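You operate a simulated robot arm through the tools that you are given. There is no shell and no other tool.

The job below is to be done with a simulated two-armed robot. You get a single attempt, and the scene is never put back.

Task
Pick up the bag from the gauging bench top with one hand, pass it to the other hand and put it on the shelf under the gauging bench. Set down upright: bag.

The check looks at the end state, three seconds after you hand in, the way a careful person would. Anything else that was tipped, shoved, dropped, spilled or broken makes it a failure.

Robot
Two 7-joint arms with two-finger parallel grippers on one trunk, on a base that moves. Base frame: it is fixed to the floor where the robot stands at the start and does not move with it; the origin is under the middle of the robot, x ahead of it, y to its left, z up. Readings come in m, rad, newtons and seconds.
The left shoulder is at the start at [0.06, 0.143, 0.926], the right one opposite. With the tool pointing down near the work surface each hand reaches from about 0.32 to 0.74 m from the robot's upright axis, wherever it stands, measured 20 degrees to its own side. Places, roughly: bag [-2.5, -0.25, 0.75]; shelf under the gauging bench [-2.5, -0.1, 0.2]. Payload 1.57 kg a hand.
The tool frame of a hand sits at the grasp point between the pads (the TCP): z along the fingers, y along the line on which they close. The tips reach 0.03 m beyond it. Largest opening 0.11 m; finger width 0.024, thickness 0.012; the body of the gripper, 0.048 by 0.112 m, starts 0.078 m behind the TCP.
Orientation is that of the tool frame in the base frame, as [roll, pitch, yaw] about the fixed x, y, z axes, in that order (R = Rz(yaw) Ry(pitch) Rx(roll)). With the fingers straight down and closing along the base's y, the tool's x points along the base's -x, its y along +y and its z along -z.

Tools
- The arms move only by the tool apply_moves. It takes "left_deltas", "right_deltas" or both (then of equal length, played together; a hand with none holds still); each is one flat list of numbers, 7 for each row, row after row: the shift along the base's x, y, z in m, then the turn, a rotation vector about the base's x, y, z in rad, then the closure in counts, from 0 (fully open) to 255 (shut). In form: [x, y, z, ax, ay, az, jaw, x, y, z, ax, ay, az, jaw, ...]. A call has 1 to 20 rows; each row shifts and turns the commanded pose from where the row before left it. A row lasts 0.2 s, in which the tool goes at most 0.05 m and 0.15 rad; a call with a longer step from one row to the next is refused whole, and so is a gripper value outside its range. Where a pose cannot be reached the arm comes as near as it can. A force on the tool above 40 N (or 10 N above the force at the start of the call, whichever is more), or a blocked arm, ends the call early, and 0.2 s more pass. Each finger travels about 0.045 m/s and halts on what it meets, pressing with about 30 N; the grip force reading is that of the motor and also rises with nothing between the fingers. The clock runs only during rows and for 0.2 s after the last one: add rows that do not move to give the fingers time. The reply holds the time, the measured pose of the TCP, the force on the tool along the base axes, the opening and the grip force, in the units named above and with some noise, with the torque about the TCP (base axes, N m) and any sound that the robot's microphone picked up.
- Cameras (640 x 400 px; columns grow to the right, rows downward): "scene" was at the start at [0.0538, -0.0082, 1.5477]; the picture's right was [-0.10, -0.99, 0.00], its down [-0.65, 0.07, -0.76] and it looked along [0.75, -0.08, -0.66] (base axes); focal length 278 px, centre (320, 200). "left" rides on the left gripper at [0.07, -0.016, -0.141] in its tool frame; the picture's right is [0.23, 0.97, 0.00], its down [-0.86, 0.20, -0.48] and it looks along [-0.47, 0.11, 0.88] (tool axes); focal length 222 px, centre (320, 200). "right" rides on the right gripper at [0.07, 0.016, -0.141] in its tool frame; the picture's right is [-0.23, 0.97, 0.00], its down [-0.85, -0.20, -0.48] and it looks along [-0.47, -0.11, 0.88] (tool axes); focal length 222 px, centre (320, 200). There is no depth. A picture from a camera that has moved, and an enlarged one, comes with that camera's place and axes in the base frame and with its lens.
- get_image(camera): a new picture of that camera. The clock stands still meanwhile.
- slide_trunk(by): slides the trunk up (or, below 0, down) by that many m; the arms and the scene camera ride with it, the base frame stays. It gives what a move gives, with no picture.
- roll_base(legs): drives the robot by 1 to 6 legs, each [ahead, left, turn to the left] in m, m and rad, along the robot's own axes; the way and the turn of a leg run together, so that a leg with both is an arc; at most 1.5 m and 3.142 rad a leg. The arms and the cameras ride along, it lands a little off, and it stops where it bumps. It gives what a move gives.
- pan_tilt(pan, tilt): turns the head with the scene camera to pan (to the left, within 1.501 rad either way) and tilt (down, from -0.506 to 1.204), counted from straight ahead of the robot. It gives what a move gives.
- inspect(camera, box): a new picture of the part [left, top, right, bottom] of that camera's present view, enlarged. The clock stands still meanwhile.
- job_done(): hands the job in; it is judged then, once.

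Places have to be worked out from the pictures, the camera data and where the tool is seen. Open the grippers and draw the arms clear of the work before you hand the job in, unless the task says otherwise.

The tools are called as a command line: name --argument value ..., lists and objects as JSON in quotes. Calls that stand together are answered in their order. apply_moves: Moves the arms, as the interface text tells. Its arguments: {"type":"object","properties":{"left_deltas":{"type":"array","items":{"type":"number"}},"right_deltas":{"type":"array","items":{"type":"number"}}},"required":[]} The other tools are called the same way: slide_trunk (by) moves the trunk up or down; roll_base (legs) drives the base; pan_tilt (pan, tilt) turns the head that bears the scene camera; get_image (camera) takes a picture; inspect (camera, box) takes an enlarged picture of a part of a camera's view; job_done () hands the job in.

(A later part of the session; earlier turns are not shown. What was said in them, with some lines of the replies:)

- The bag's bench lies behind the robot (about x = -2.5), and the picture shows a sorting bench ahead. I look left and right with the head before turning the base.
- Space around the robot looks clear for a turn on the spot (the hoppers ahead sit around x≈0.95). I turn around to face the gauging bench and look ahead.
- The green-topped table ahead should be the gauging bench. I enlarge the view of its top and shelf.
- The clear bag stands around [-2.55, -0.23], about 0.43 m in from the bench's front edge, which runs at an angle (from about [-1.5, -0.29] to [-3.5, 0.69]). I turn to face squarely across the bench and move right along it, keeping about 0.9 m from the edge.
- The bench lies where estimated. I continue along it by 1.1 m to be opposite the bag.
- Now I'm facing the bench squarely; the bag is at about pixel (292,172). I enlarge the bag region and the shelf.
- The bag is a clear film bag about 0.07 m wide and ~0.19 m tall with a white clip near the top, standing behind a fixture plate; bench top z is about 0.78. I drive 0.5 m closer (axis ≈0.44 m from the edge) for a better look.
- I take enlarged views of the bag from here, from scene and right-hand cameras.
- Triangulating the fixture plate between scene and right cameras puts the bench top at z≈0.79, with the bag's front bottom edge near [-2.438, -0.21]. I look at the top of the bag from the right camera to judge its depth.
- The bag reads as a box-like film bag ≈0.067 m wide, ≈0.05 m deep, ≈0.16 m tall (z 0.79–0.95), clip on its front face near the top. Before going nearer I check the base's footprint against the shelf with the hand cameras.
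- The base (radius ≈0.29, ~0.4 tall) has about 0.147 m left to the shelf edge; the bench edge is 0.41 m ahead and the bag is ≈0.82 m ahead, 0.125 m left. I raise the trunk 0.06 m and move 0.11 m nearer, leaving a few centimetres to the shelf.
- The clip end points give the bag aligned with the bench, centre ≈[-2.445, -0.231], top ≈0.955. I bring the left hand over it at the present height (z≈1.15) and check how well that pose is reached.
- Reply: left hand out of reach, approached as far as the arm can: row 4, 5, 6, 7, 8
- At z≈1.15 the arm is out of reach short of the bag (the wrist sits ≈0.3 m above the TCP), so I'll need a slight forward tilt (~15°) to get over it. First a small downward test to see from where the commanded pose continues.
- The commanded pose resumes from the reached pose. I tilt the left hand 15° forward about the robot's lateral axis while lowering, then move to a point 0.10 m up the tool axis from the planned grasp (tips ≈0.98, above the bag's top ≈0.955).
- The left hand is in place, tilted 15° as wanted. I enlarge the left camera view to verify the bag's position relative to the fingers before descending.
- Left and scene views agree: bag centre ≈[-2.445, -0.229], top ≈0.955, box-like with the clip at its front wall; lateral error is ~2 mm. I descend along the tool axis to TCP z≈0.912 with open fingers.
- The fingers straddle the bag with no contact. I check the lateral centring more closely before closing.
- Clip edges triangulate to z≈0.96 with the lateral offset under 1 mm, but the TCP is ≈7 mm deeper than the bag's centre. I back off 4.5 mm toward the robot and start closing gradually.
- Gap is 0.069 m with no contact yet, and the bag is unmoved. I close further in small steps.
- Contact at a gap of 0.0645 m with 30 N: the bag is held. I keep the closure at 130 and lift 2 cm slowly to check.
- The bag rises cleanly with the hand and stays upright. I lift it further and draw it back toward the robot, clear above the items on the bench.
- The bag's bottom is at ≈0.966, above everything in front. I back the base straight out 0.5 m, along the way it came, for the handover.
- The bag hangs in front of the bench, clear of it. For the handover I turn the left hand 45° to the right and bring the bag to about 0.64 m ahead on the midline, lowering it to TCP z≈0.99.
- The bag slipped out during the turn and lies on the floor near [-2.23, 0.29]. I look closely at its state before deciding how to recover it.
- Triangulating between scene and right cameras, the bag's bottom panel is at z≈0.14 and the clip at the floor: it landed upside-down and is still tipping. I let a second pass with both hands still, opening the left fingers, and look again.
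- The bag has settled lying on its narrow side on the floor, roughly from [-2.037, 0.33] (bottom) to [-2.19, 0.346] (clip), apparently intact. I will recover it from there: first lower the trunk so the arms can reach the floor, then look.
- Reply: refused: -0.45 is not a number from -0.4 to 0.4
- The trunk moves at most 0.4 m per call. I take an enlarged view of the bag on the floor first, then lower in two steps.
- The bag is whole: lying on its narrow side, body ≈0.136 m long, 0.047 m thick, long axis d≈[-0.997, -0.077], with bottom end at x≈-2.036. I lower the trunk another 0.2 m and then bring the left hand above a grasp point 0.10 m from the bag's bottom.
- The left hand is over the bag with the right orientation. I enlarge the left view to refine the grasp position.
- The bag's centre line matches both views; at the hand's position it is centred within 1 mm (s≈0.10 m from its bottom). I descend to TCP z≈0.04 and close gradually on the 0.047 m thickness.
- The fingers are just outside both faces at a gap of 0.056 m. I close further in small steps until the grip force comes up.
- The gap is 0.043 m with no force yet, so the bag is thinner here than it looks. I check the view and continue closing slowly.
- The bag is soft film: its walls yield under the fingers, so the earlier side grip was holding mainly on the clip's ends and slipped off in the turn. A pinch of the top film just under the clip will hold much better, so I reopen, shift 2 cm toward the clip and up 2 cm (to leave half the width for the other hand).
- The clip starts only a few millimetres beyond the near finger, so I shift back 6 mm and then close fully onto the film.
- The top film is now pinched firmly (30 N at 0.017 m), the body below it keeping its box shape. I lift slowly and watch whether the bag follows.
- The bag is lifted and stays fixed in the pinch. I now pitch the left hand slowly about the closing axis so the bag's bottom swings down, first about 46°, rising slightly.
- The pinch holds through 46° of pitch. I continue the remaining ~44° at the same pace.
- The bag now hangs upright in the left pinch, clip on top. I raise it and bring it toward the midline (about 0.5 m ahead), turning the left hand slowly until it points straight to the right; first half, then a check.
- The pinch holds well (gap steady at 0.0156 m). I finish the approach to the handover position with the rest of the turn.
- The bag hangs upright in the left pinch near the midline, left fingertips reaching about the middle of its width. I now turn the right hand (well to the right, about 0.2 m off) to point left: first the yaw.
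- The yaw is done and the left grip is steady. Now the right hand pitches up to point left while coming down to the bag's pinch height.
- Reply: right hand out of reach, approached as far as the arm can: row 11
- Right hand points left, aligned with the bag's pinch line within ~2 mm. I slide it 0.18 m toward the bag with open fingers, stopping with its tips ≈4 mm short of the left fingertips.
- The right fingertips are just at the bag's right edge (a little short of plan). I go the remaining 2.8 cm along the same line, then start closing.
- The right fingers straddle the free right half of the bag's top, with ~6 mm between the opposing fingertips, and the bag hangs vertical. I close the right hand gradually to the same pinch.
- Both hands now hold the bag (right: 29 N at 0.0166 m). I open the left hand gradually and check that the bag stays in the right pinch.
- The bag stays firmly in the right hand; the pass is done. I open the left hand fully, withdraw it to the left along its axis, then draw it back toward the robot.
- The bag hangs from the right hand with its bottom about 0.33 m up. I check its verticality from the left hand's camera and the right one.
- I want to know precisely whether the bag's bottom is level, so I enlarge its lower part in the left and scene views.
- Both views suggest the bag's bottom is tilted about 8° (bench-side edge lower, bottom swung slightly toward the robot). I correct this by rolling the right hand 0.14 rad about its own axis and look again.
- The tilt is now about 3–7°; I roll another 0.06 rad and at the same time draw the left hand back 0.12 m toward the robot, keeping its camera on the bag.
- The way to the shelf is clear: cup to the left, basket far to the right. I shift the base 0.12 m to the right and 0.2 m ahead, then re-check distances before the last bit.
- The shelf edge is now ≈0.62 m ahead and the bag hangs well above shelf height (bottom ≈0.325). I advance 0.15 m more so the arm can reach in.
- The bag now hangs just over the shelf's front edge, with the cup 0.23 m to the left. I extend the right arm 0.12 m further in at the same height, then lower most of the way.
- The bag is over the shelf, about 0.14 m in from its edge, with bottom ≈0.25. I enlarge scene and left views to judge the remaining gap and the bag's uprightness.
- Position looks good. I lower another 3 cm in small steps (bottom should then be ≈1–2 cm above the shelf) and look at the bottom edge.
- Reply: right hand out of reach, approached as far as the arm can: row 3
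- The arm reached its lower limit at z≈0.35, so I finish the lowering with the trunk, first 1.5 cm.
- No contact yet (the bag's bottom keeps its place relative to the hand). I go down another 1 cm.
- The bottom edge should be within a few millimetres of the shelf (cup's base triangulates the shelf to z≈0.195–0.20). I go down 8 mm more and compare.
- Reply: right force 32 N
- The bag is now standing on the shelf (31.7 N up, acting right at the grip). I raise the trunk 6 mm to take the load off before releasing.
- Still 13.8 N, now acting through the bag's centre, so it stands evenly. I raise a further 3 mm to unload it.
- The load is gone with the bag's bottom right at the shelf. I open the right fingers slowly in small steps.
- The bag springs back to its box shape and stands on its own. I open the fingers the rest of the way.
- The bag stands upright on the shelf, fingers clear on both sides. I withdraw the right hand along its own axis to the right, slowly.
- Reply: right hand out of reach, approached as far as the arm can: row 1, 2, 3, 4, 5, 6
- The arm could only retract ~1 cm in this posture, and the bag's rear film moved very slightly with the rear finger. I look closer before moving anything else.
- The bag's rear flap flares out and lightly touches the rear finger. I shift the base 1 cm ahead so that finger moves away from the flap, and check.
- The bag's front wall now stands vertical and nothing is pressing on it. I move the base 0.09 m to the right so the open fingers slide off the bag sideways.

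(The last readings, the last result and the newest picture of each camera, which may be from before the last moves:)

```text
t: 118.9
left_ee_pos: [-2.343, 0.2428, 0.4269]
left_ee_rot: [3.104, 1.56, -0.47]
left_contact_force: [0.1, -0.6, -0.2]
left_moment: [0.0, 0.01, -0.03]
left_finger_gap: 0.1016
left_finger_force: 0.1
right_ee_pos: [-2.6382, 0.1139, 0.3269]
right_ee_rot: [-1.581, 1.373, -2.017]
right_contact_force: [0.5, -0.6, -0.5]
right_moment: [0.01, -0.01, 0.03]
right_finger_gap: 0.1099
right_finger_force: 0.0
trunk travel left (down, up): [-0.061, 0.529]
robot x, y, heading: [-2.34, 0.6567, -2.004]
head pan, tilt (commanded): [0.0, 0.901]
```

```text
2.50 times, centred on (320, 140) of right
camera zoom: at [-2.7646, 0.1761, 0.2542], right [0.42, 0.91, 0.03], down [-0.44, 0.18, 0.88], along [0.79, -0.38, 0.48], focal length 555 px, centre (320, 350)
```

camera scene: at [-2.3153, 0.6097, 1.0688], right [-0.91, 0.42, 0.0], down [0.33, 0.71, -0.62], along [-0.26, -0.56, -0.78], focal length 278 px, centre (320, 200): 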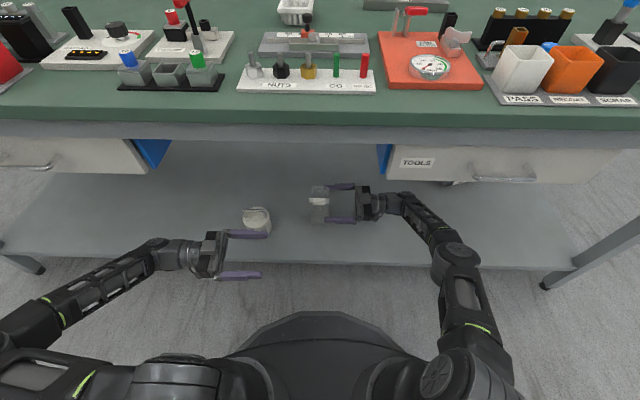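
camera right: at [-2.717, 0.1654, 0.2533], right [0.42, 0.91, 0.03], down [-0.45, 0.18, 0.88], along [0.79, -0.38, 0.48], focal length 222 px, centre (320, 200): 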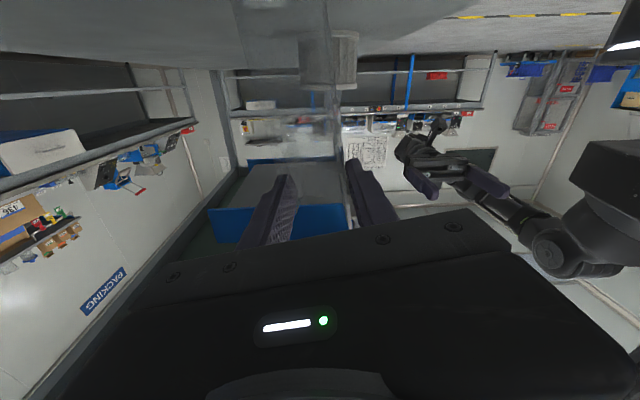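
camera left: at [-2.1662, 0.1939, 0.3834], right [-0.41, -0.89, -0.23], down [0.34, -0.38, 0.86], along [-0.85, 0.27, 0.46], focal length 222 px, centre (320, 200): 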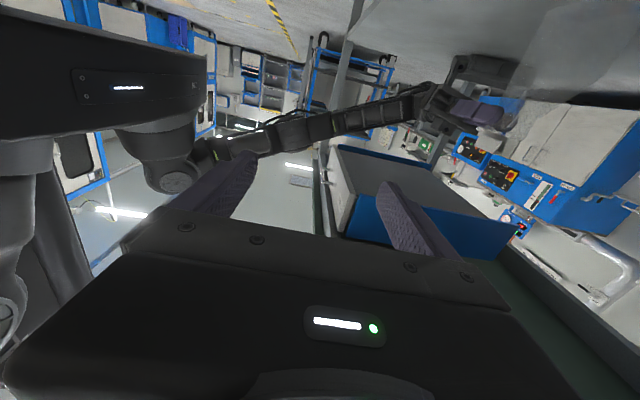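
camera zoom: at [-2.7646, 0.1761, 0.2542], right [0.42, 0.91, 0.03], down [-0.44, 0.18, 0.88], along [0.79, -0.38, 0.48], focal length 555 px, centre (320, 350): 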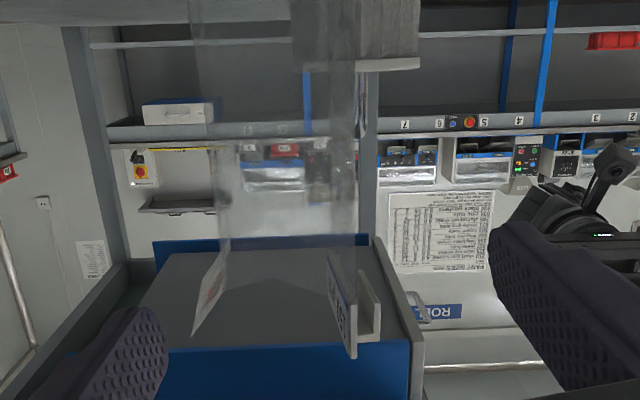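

The fingers have slid off and the bag stands alone and upright. I move the base another 0.06 m to the right for clearance, then look before backing out.

roll_base --legs '[[0, -0.06, 0]]'

get_image --camera "scene"

inspect --camera "scene" --box '[230, 165, 350, 245]'

```text
t: 119.8
left_ee_pos: [-2.3974, 0.2681, 0.4273]
left_ee_rot: [3.104, 1.56, -0.469]
left_contact_force: [-0.4, -0.5, -0.5]
left_moment: [0.03, 0.01, 0.01]
left_finger_gap: 0.1017
left_finger_force: 0.1
right_ee_pos: [-2.6922, 0.1408, 0.328]
right_ee_rot: [-1.583, 1.372, -2.017]
right_contact_force: [0.0, 0.8, 1.0]
right_moment: [-0.02, -0.02, -0.01]
right_finger_gap: 0.1098
right_finger_force: 0.1
trunk travel left (down, up): [-0.061, 0.529]
robot x, y, heading: [-2.3907, 0.6807, -2.004]
head pan, tilt (commanded): [0.0, 0.901]
```

```text
taken
camera scene: at [-2.4107, 0.6412, 1.0688], right [-0.91, 0.42, 0.0], down [0.33, 0.71, -0.62], along [-0.26, -0.56, -0.78], focal length 278 px, centre (320, 200)
```

scene: 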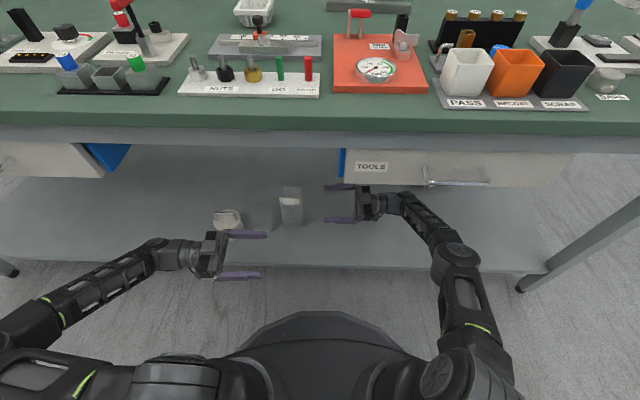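

```text
5.00 times, centred on (290, 205) of scene
camera zoom: at [-2.4107, 0.6412, 1.0688], right [-0.91, 0.42, 0.0], down [0.33, 0.71, -0.62], along [-0.26, -0.56, -0.78], focal length 1390 px, centre (470, 175)
```

zoom: 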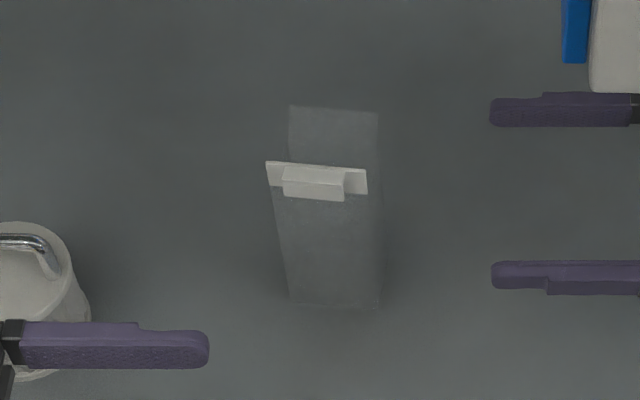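

The bag stands upright with the hand well clear to the right. I back the base straight out by 0.5 m.

roll_base --legs '[[-0.5, 0, 0]]'

pan_tilt --pan 0 --tilt 0.7

get_image --camera "scene"

get_image --camera "right"

```text
t: 122.8
left_ee_pos: [-2.1892, 0.715, 0.4271]
left_ee_rot: [3.103, 1.558, -0.472]
left_contact_force: [-0.1, 0.2, -0.2]
left_moment: [-0.02, 0.0, 0.02]
left_finger_gap: 0.1016
left_finger_force: 0.0
right_ee_pos: [-2.4838, 0.5878, 0.3277]
right_ee_rot: [-1.582, 1.372, -2.017]
right_contact_force: [-0.1, 1.0, 0.3]
right_moment: [0.01, -0.03, -0.03]
right_finger_gap: 0.1097
right_finger_force: 0.0
trunk travel left (down, up): [-0.061, 0.529]
robot x, y, heading: [-2.1822, 1.1298, -2.004]
head pan, tilt (commanded): [0.0, 0.901]
```

```text
t: 123.5
left_ee_pos: [-2.1887, 0.7157, 0.4283]
left_ee_rot: [3.099, 1.559, -0.475]
left_contact_force: [-0.7, 0.0, 0.2]
left_moment: [0.02, -0.01, -0.01]
left_finger_gap: 0.1014
left_finger_force: 0.1
right_ee_pos: [-2.4829, 0.587, 0.3266]
right_ee_rot: [-1.581, 1.372, -2.017]
right_contact_force: [-0.6, 0.4, 0.9]
right_moment: [0.01, -0.03, -0.01]
right_finger_gap: 0.1095
right_finger_force: 0.0
trunk travel left (down, up): [-0.061, 0.529]
robot x, y, heading: [-2.1879, 1.1268, -2.01]
head pan, tilt (commanded): [0.0, 0.7]
```

```text
taken
camera scene: at [-2.2058, 1.0796, 1.0849], right [-0.91, 0.42, 0.0], down [0.27, 0.58, -0.76], along [-0.32, -0.69, -0.64], focal length 278 px, centre (320, 200)
```

scene: 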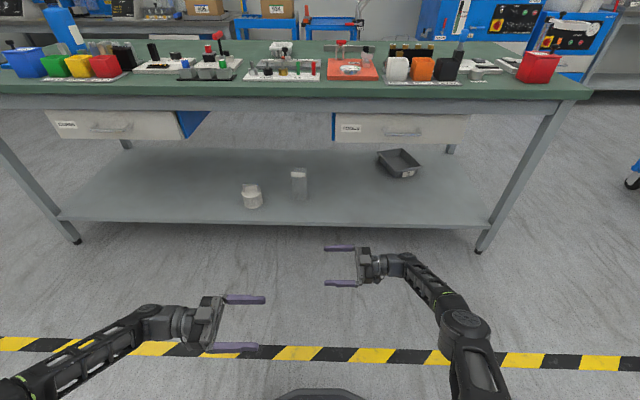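

```text
taken
camera right: at [-2.6105, 0.6487, 0.2542], right [0.42, 0.91, 0.03], down [-0.44, 0.18, 0.88], along [0.79, -0.38, 0.48], focal length 222 px, centre (320, 200)
```

right: 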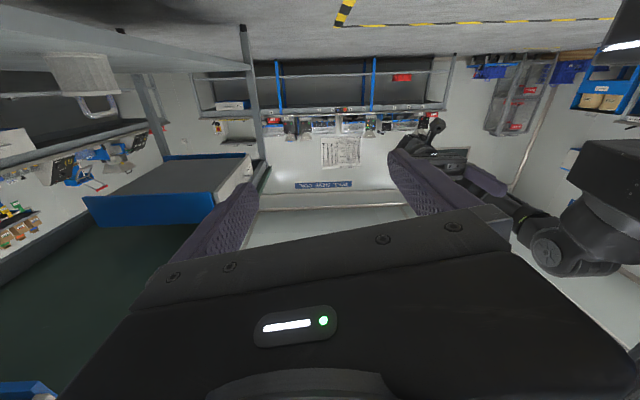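

The bag stands on the shelf next to the cup. I take close views of the bag, the cup and the bench top to confirm everything is in order.

inspect --camera "scene" --box '[230, 155, 350, 225]'

inspect --camera "scene" --box '[0, 20, 320, 110]'

inspect --camera "scene" --box '[250, 20, 580, 110]'

```text
5.33 times, centred on (290, 190) of scene
camera zoom: at [-2.2058, 1.0796, 1.0849], right [-0.91, 0.42, 0.0], down [0.27, 0.58, -0.76], along [-0.32, -0.69, -0.64], focal length 1483 px, centre (480, 253)
```

zoom: 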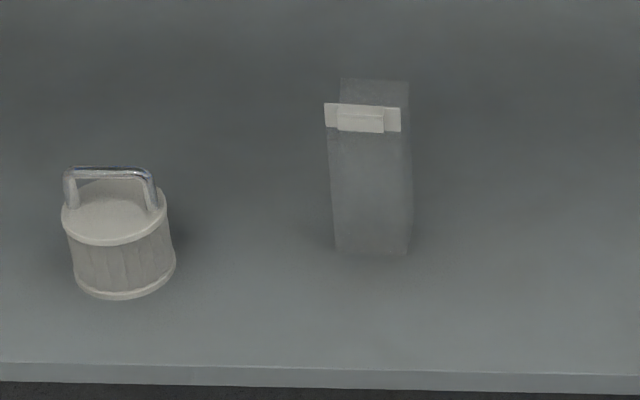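

```text
2.00 times, centred on (160, 65) of scene
camera zoom: at [-2.2058, 1.0796, 1.0849], right [-0.91, 0.42, 0.0], down [0.27, 0.58, -0.76], along [-0.32, -0.69, -0.64], focal length 556 px, centre (640, 470)
```

zoom: 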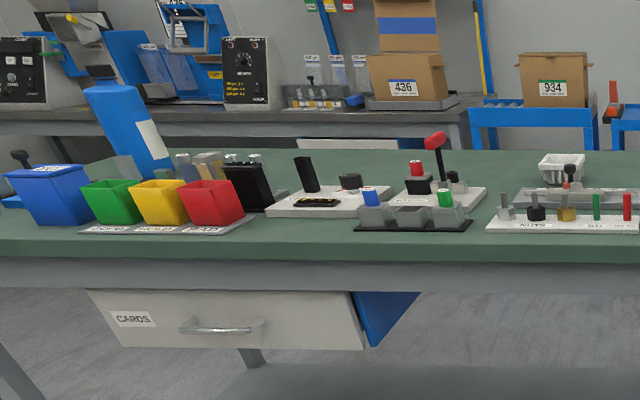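

```text
1.94 times, centred on (415, 65) of scene
camera zoom: at [-2.2058, 1.0796, 1.0849], right [-0.91, 0.42, 0.0], down [0.27, 0.58, -0.76], along [-0.32, -0.69, -0.64], focal length 539 px, centre (136, 462)
```

zoom: 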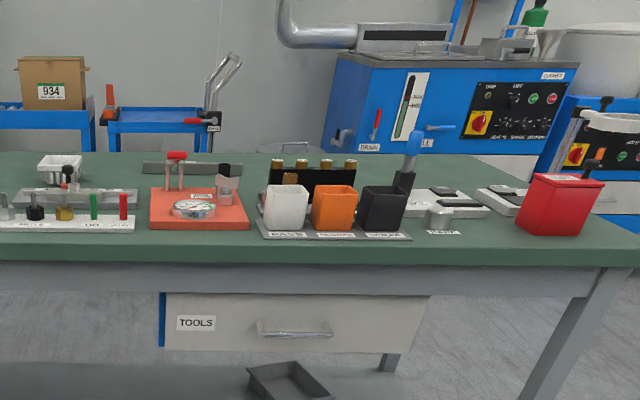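

The bag stands upright on the shelf, the cup and the bench items look undisturbed, and the arms are clear. I open the left gripper fully and let a moment pass before a last look.

apply_moves --left_deltas '[0, 0, 0, 0, 0, 0, 0, 0, 0, 0, 0, 0, 0, 0, 0, 0, 0, 0, 0, 0, 0, 0, 0, 0, 0, 0, 0, 0, 0, 0, 0, 0, 0, 0, 0]' --right_deltas '[0, 0, 0, 0, 0, 0, 0, 0, 0, 0, 0, 0, 0, 0, 0, 0, 0, 0, 0, 0, 0, 0, 0, 0, 0, 0, 0, 0, 0, 0, 0, 0, 0, 0, 0]'

inspect --camera "scene" --box '[230, 155, 350, 225]'

```text
t: 124.7
left_ee_pos: [-2.1897, 0.7165, 0.4269]
left_ee_rot: [3.105, 1.561, -0.47]
left_contact_force: [0.8, -0.1, 0.2]
left_moment: [-0.01, 0.01, -0.03]
left_finger_gap: 0.11
left_finger_force: 0.0
right_ee_pos: [-2.4842, 0.5871, 0.3277]
right_ee_rot: [-1.583, 1.372, -2.017]
right_contact_force: [0.3, -0.2, 0.8]
right_moment: [-0.02, -0.02, 0.02]
right_finger_gap: 0.11
right_finger_force: 0.0
trunk travel left (down, up): [-0.061, 0.529]
robot x, y, heading: [-2.1818, 1.1272, -2.012]
head pan, tilt (commanded): [0.0, 0.7]
```

```text
5.33 times, centred on (290, 190) of scene
camera zoom: at [-2.2058, 1.0796, 1.085], right [-0.91, 0.42, 0.0], down [0.27, 0.58, -0.76], along [-0.32, -0.69, -0.64], focal length 1483 px, centre (480, 253)
```

zoom: 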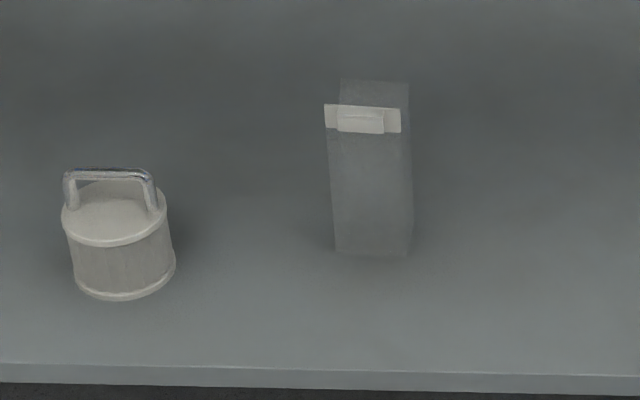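

The bag is stable and upright on the shelf, both grippers are fully open and the arms are clear of the bench. I hand the job in.

job_done

```text
The job is handed in.
```

The bag is standing upright on the shelf under the gauging bench, but I dropped it once on the way.

- **The drop:** I picked it up from the bench top with the left hand, gripping its narrow sides. It slipped out while I was turning the hand and fell about 0.9 m to the floor. It is soft film, so the grip was probably mostly on the ends of the clip.
- **The recovery:** I picked it up off the floor by pinching the film just below the clip and turned it upright. I passed it to the right hand while both hands held it, and the right hand set it down on the shelf.
- **End state:** The last pictures show the bag upright, back in its box shape, with no visible damage. The cup, the basket and everything on the bench top look undisturbed. Both grippers are open and the arms are clear of the bench.
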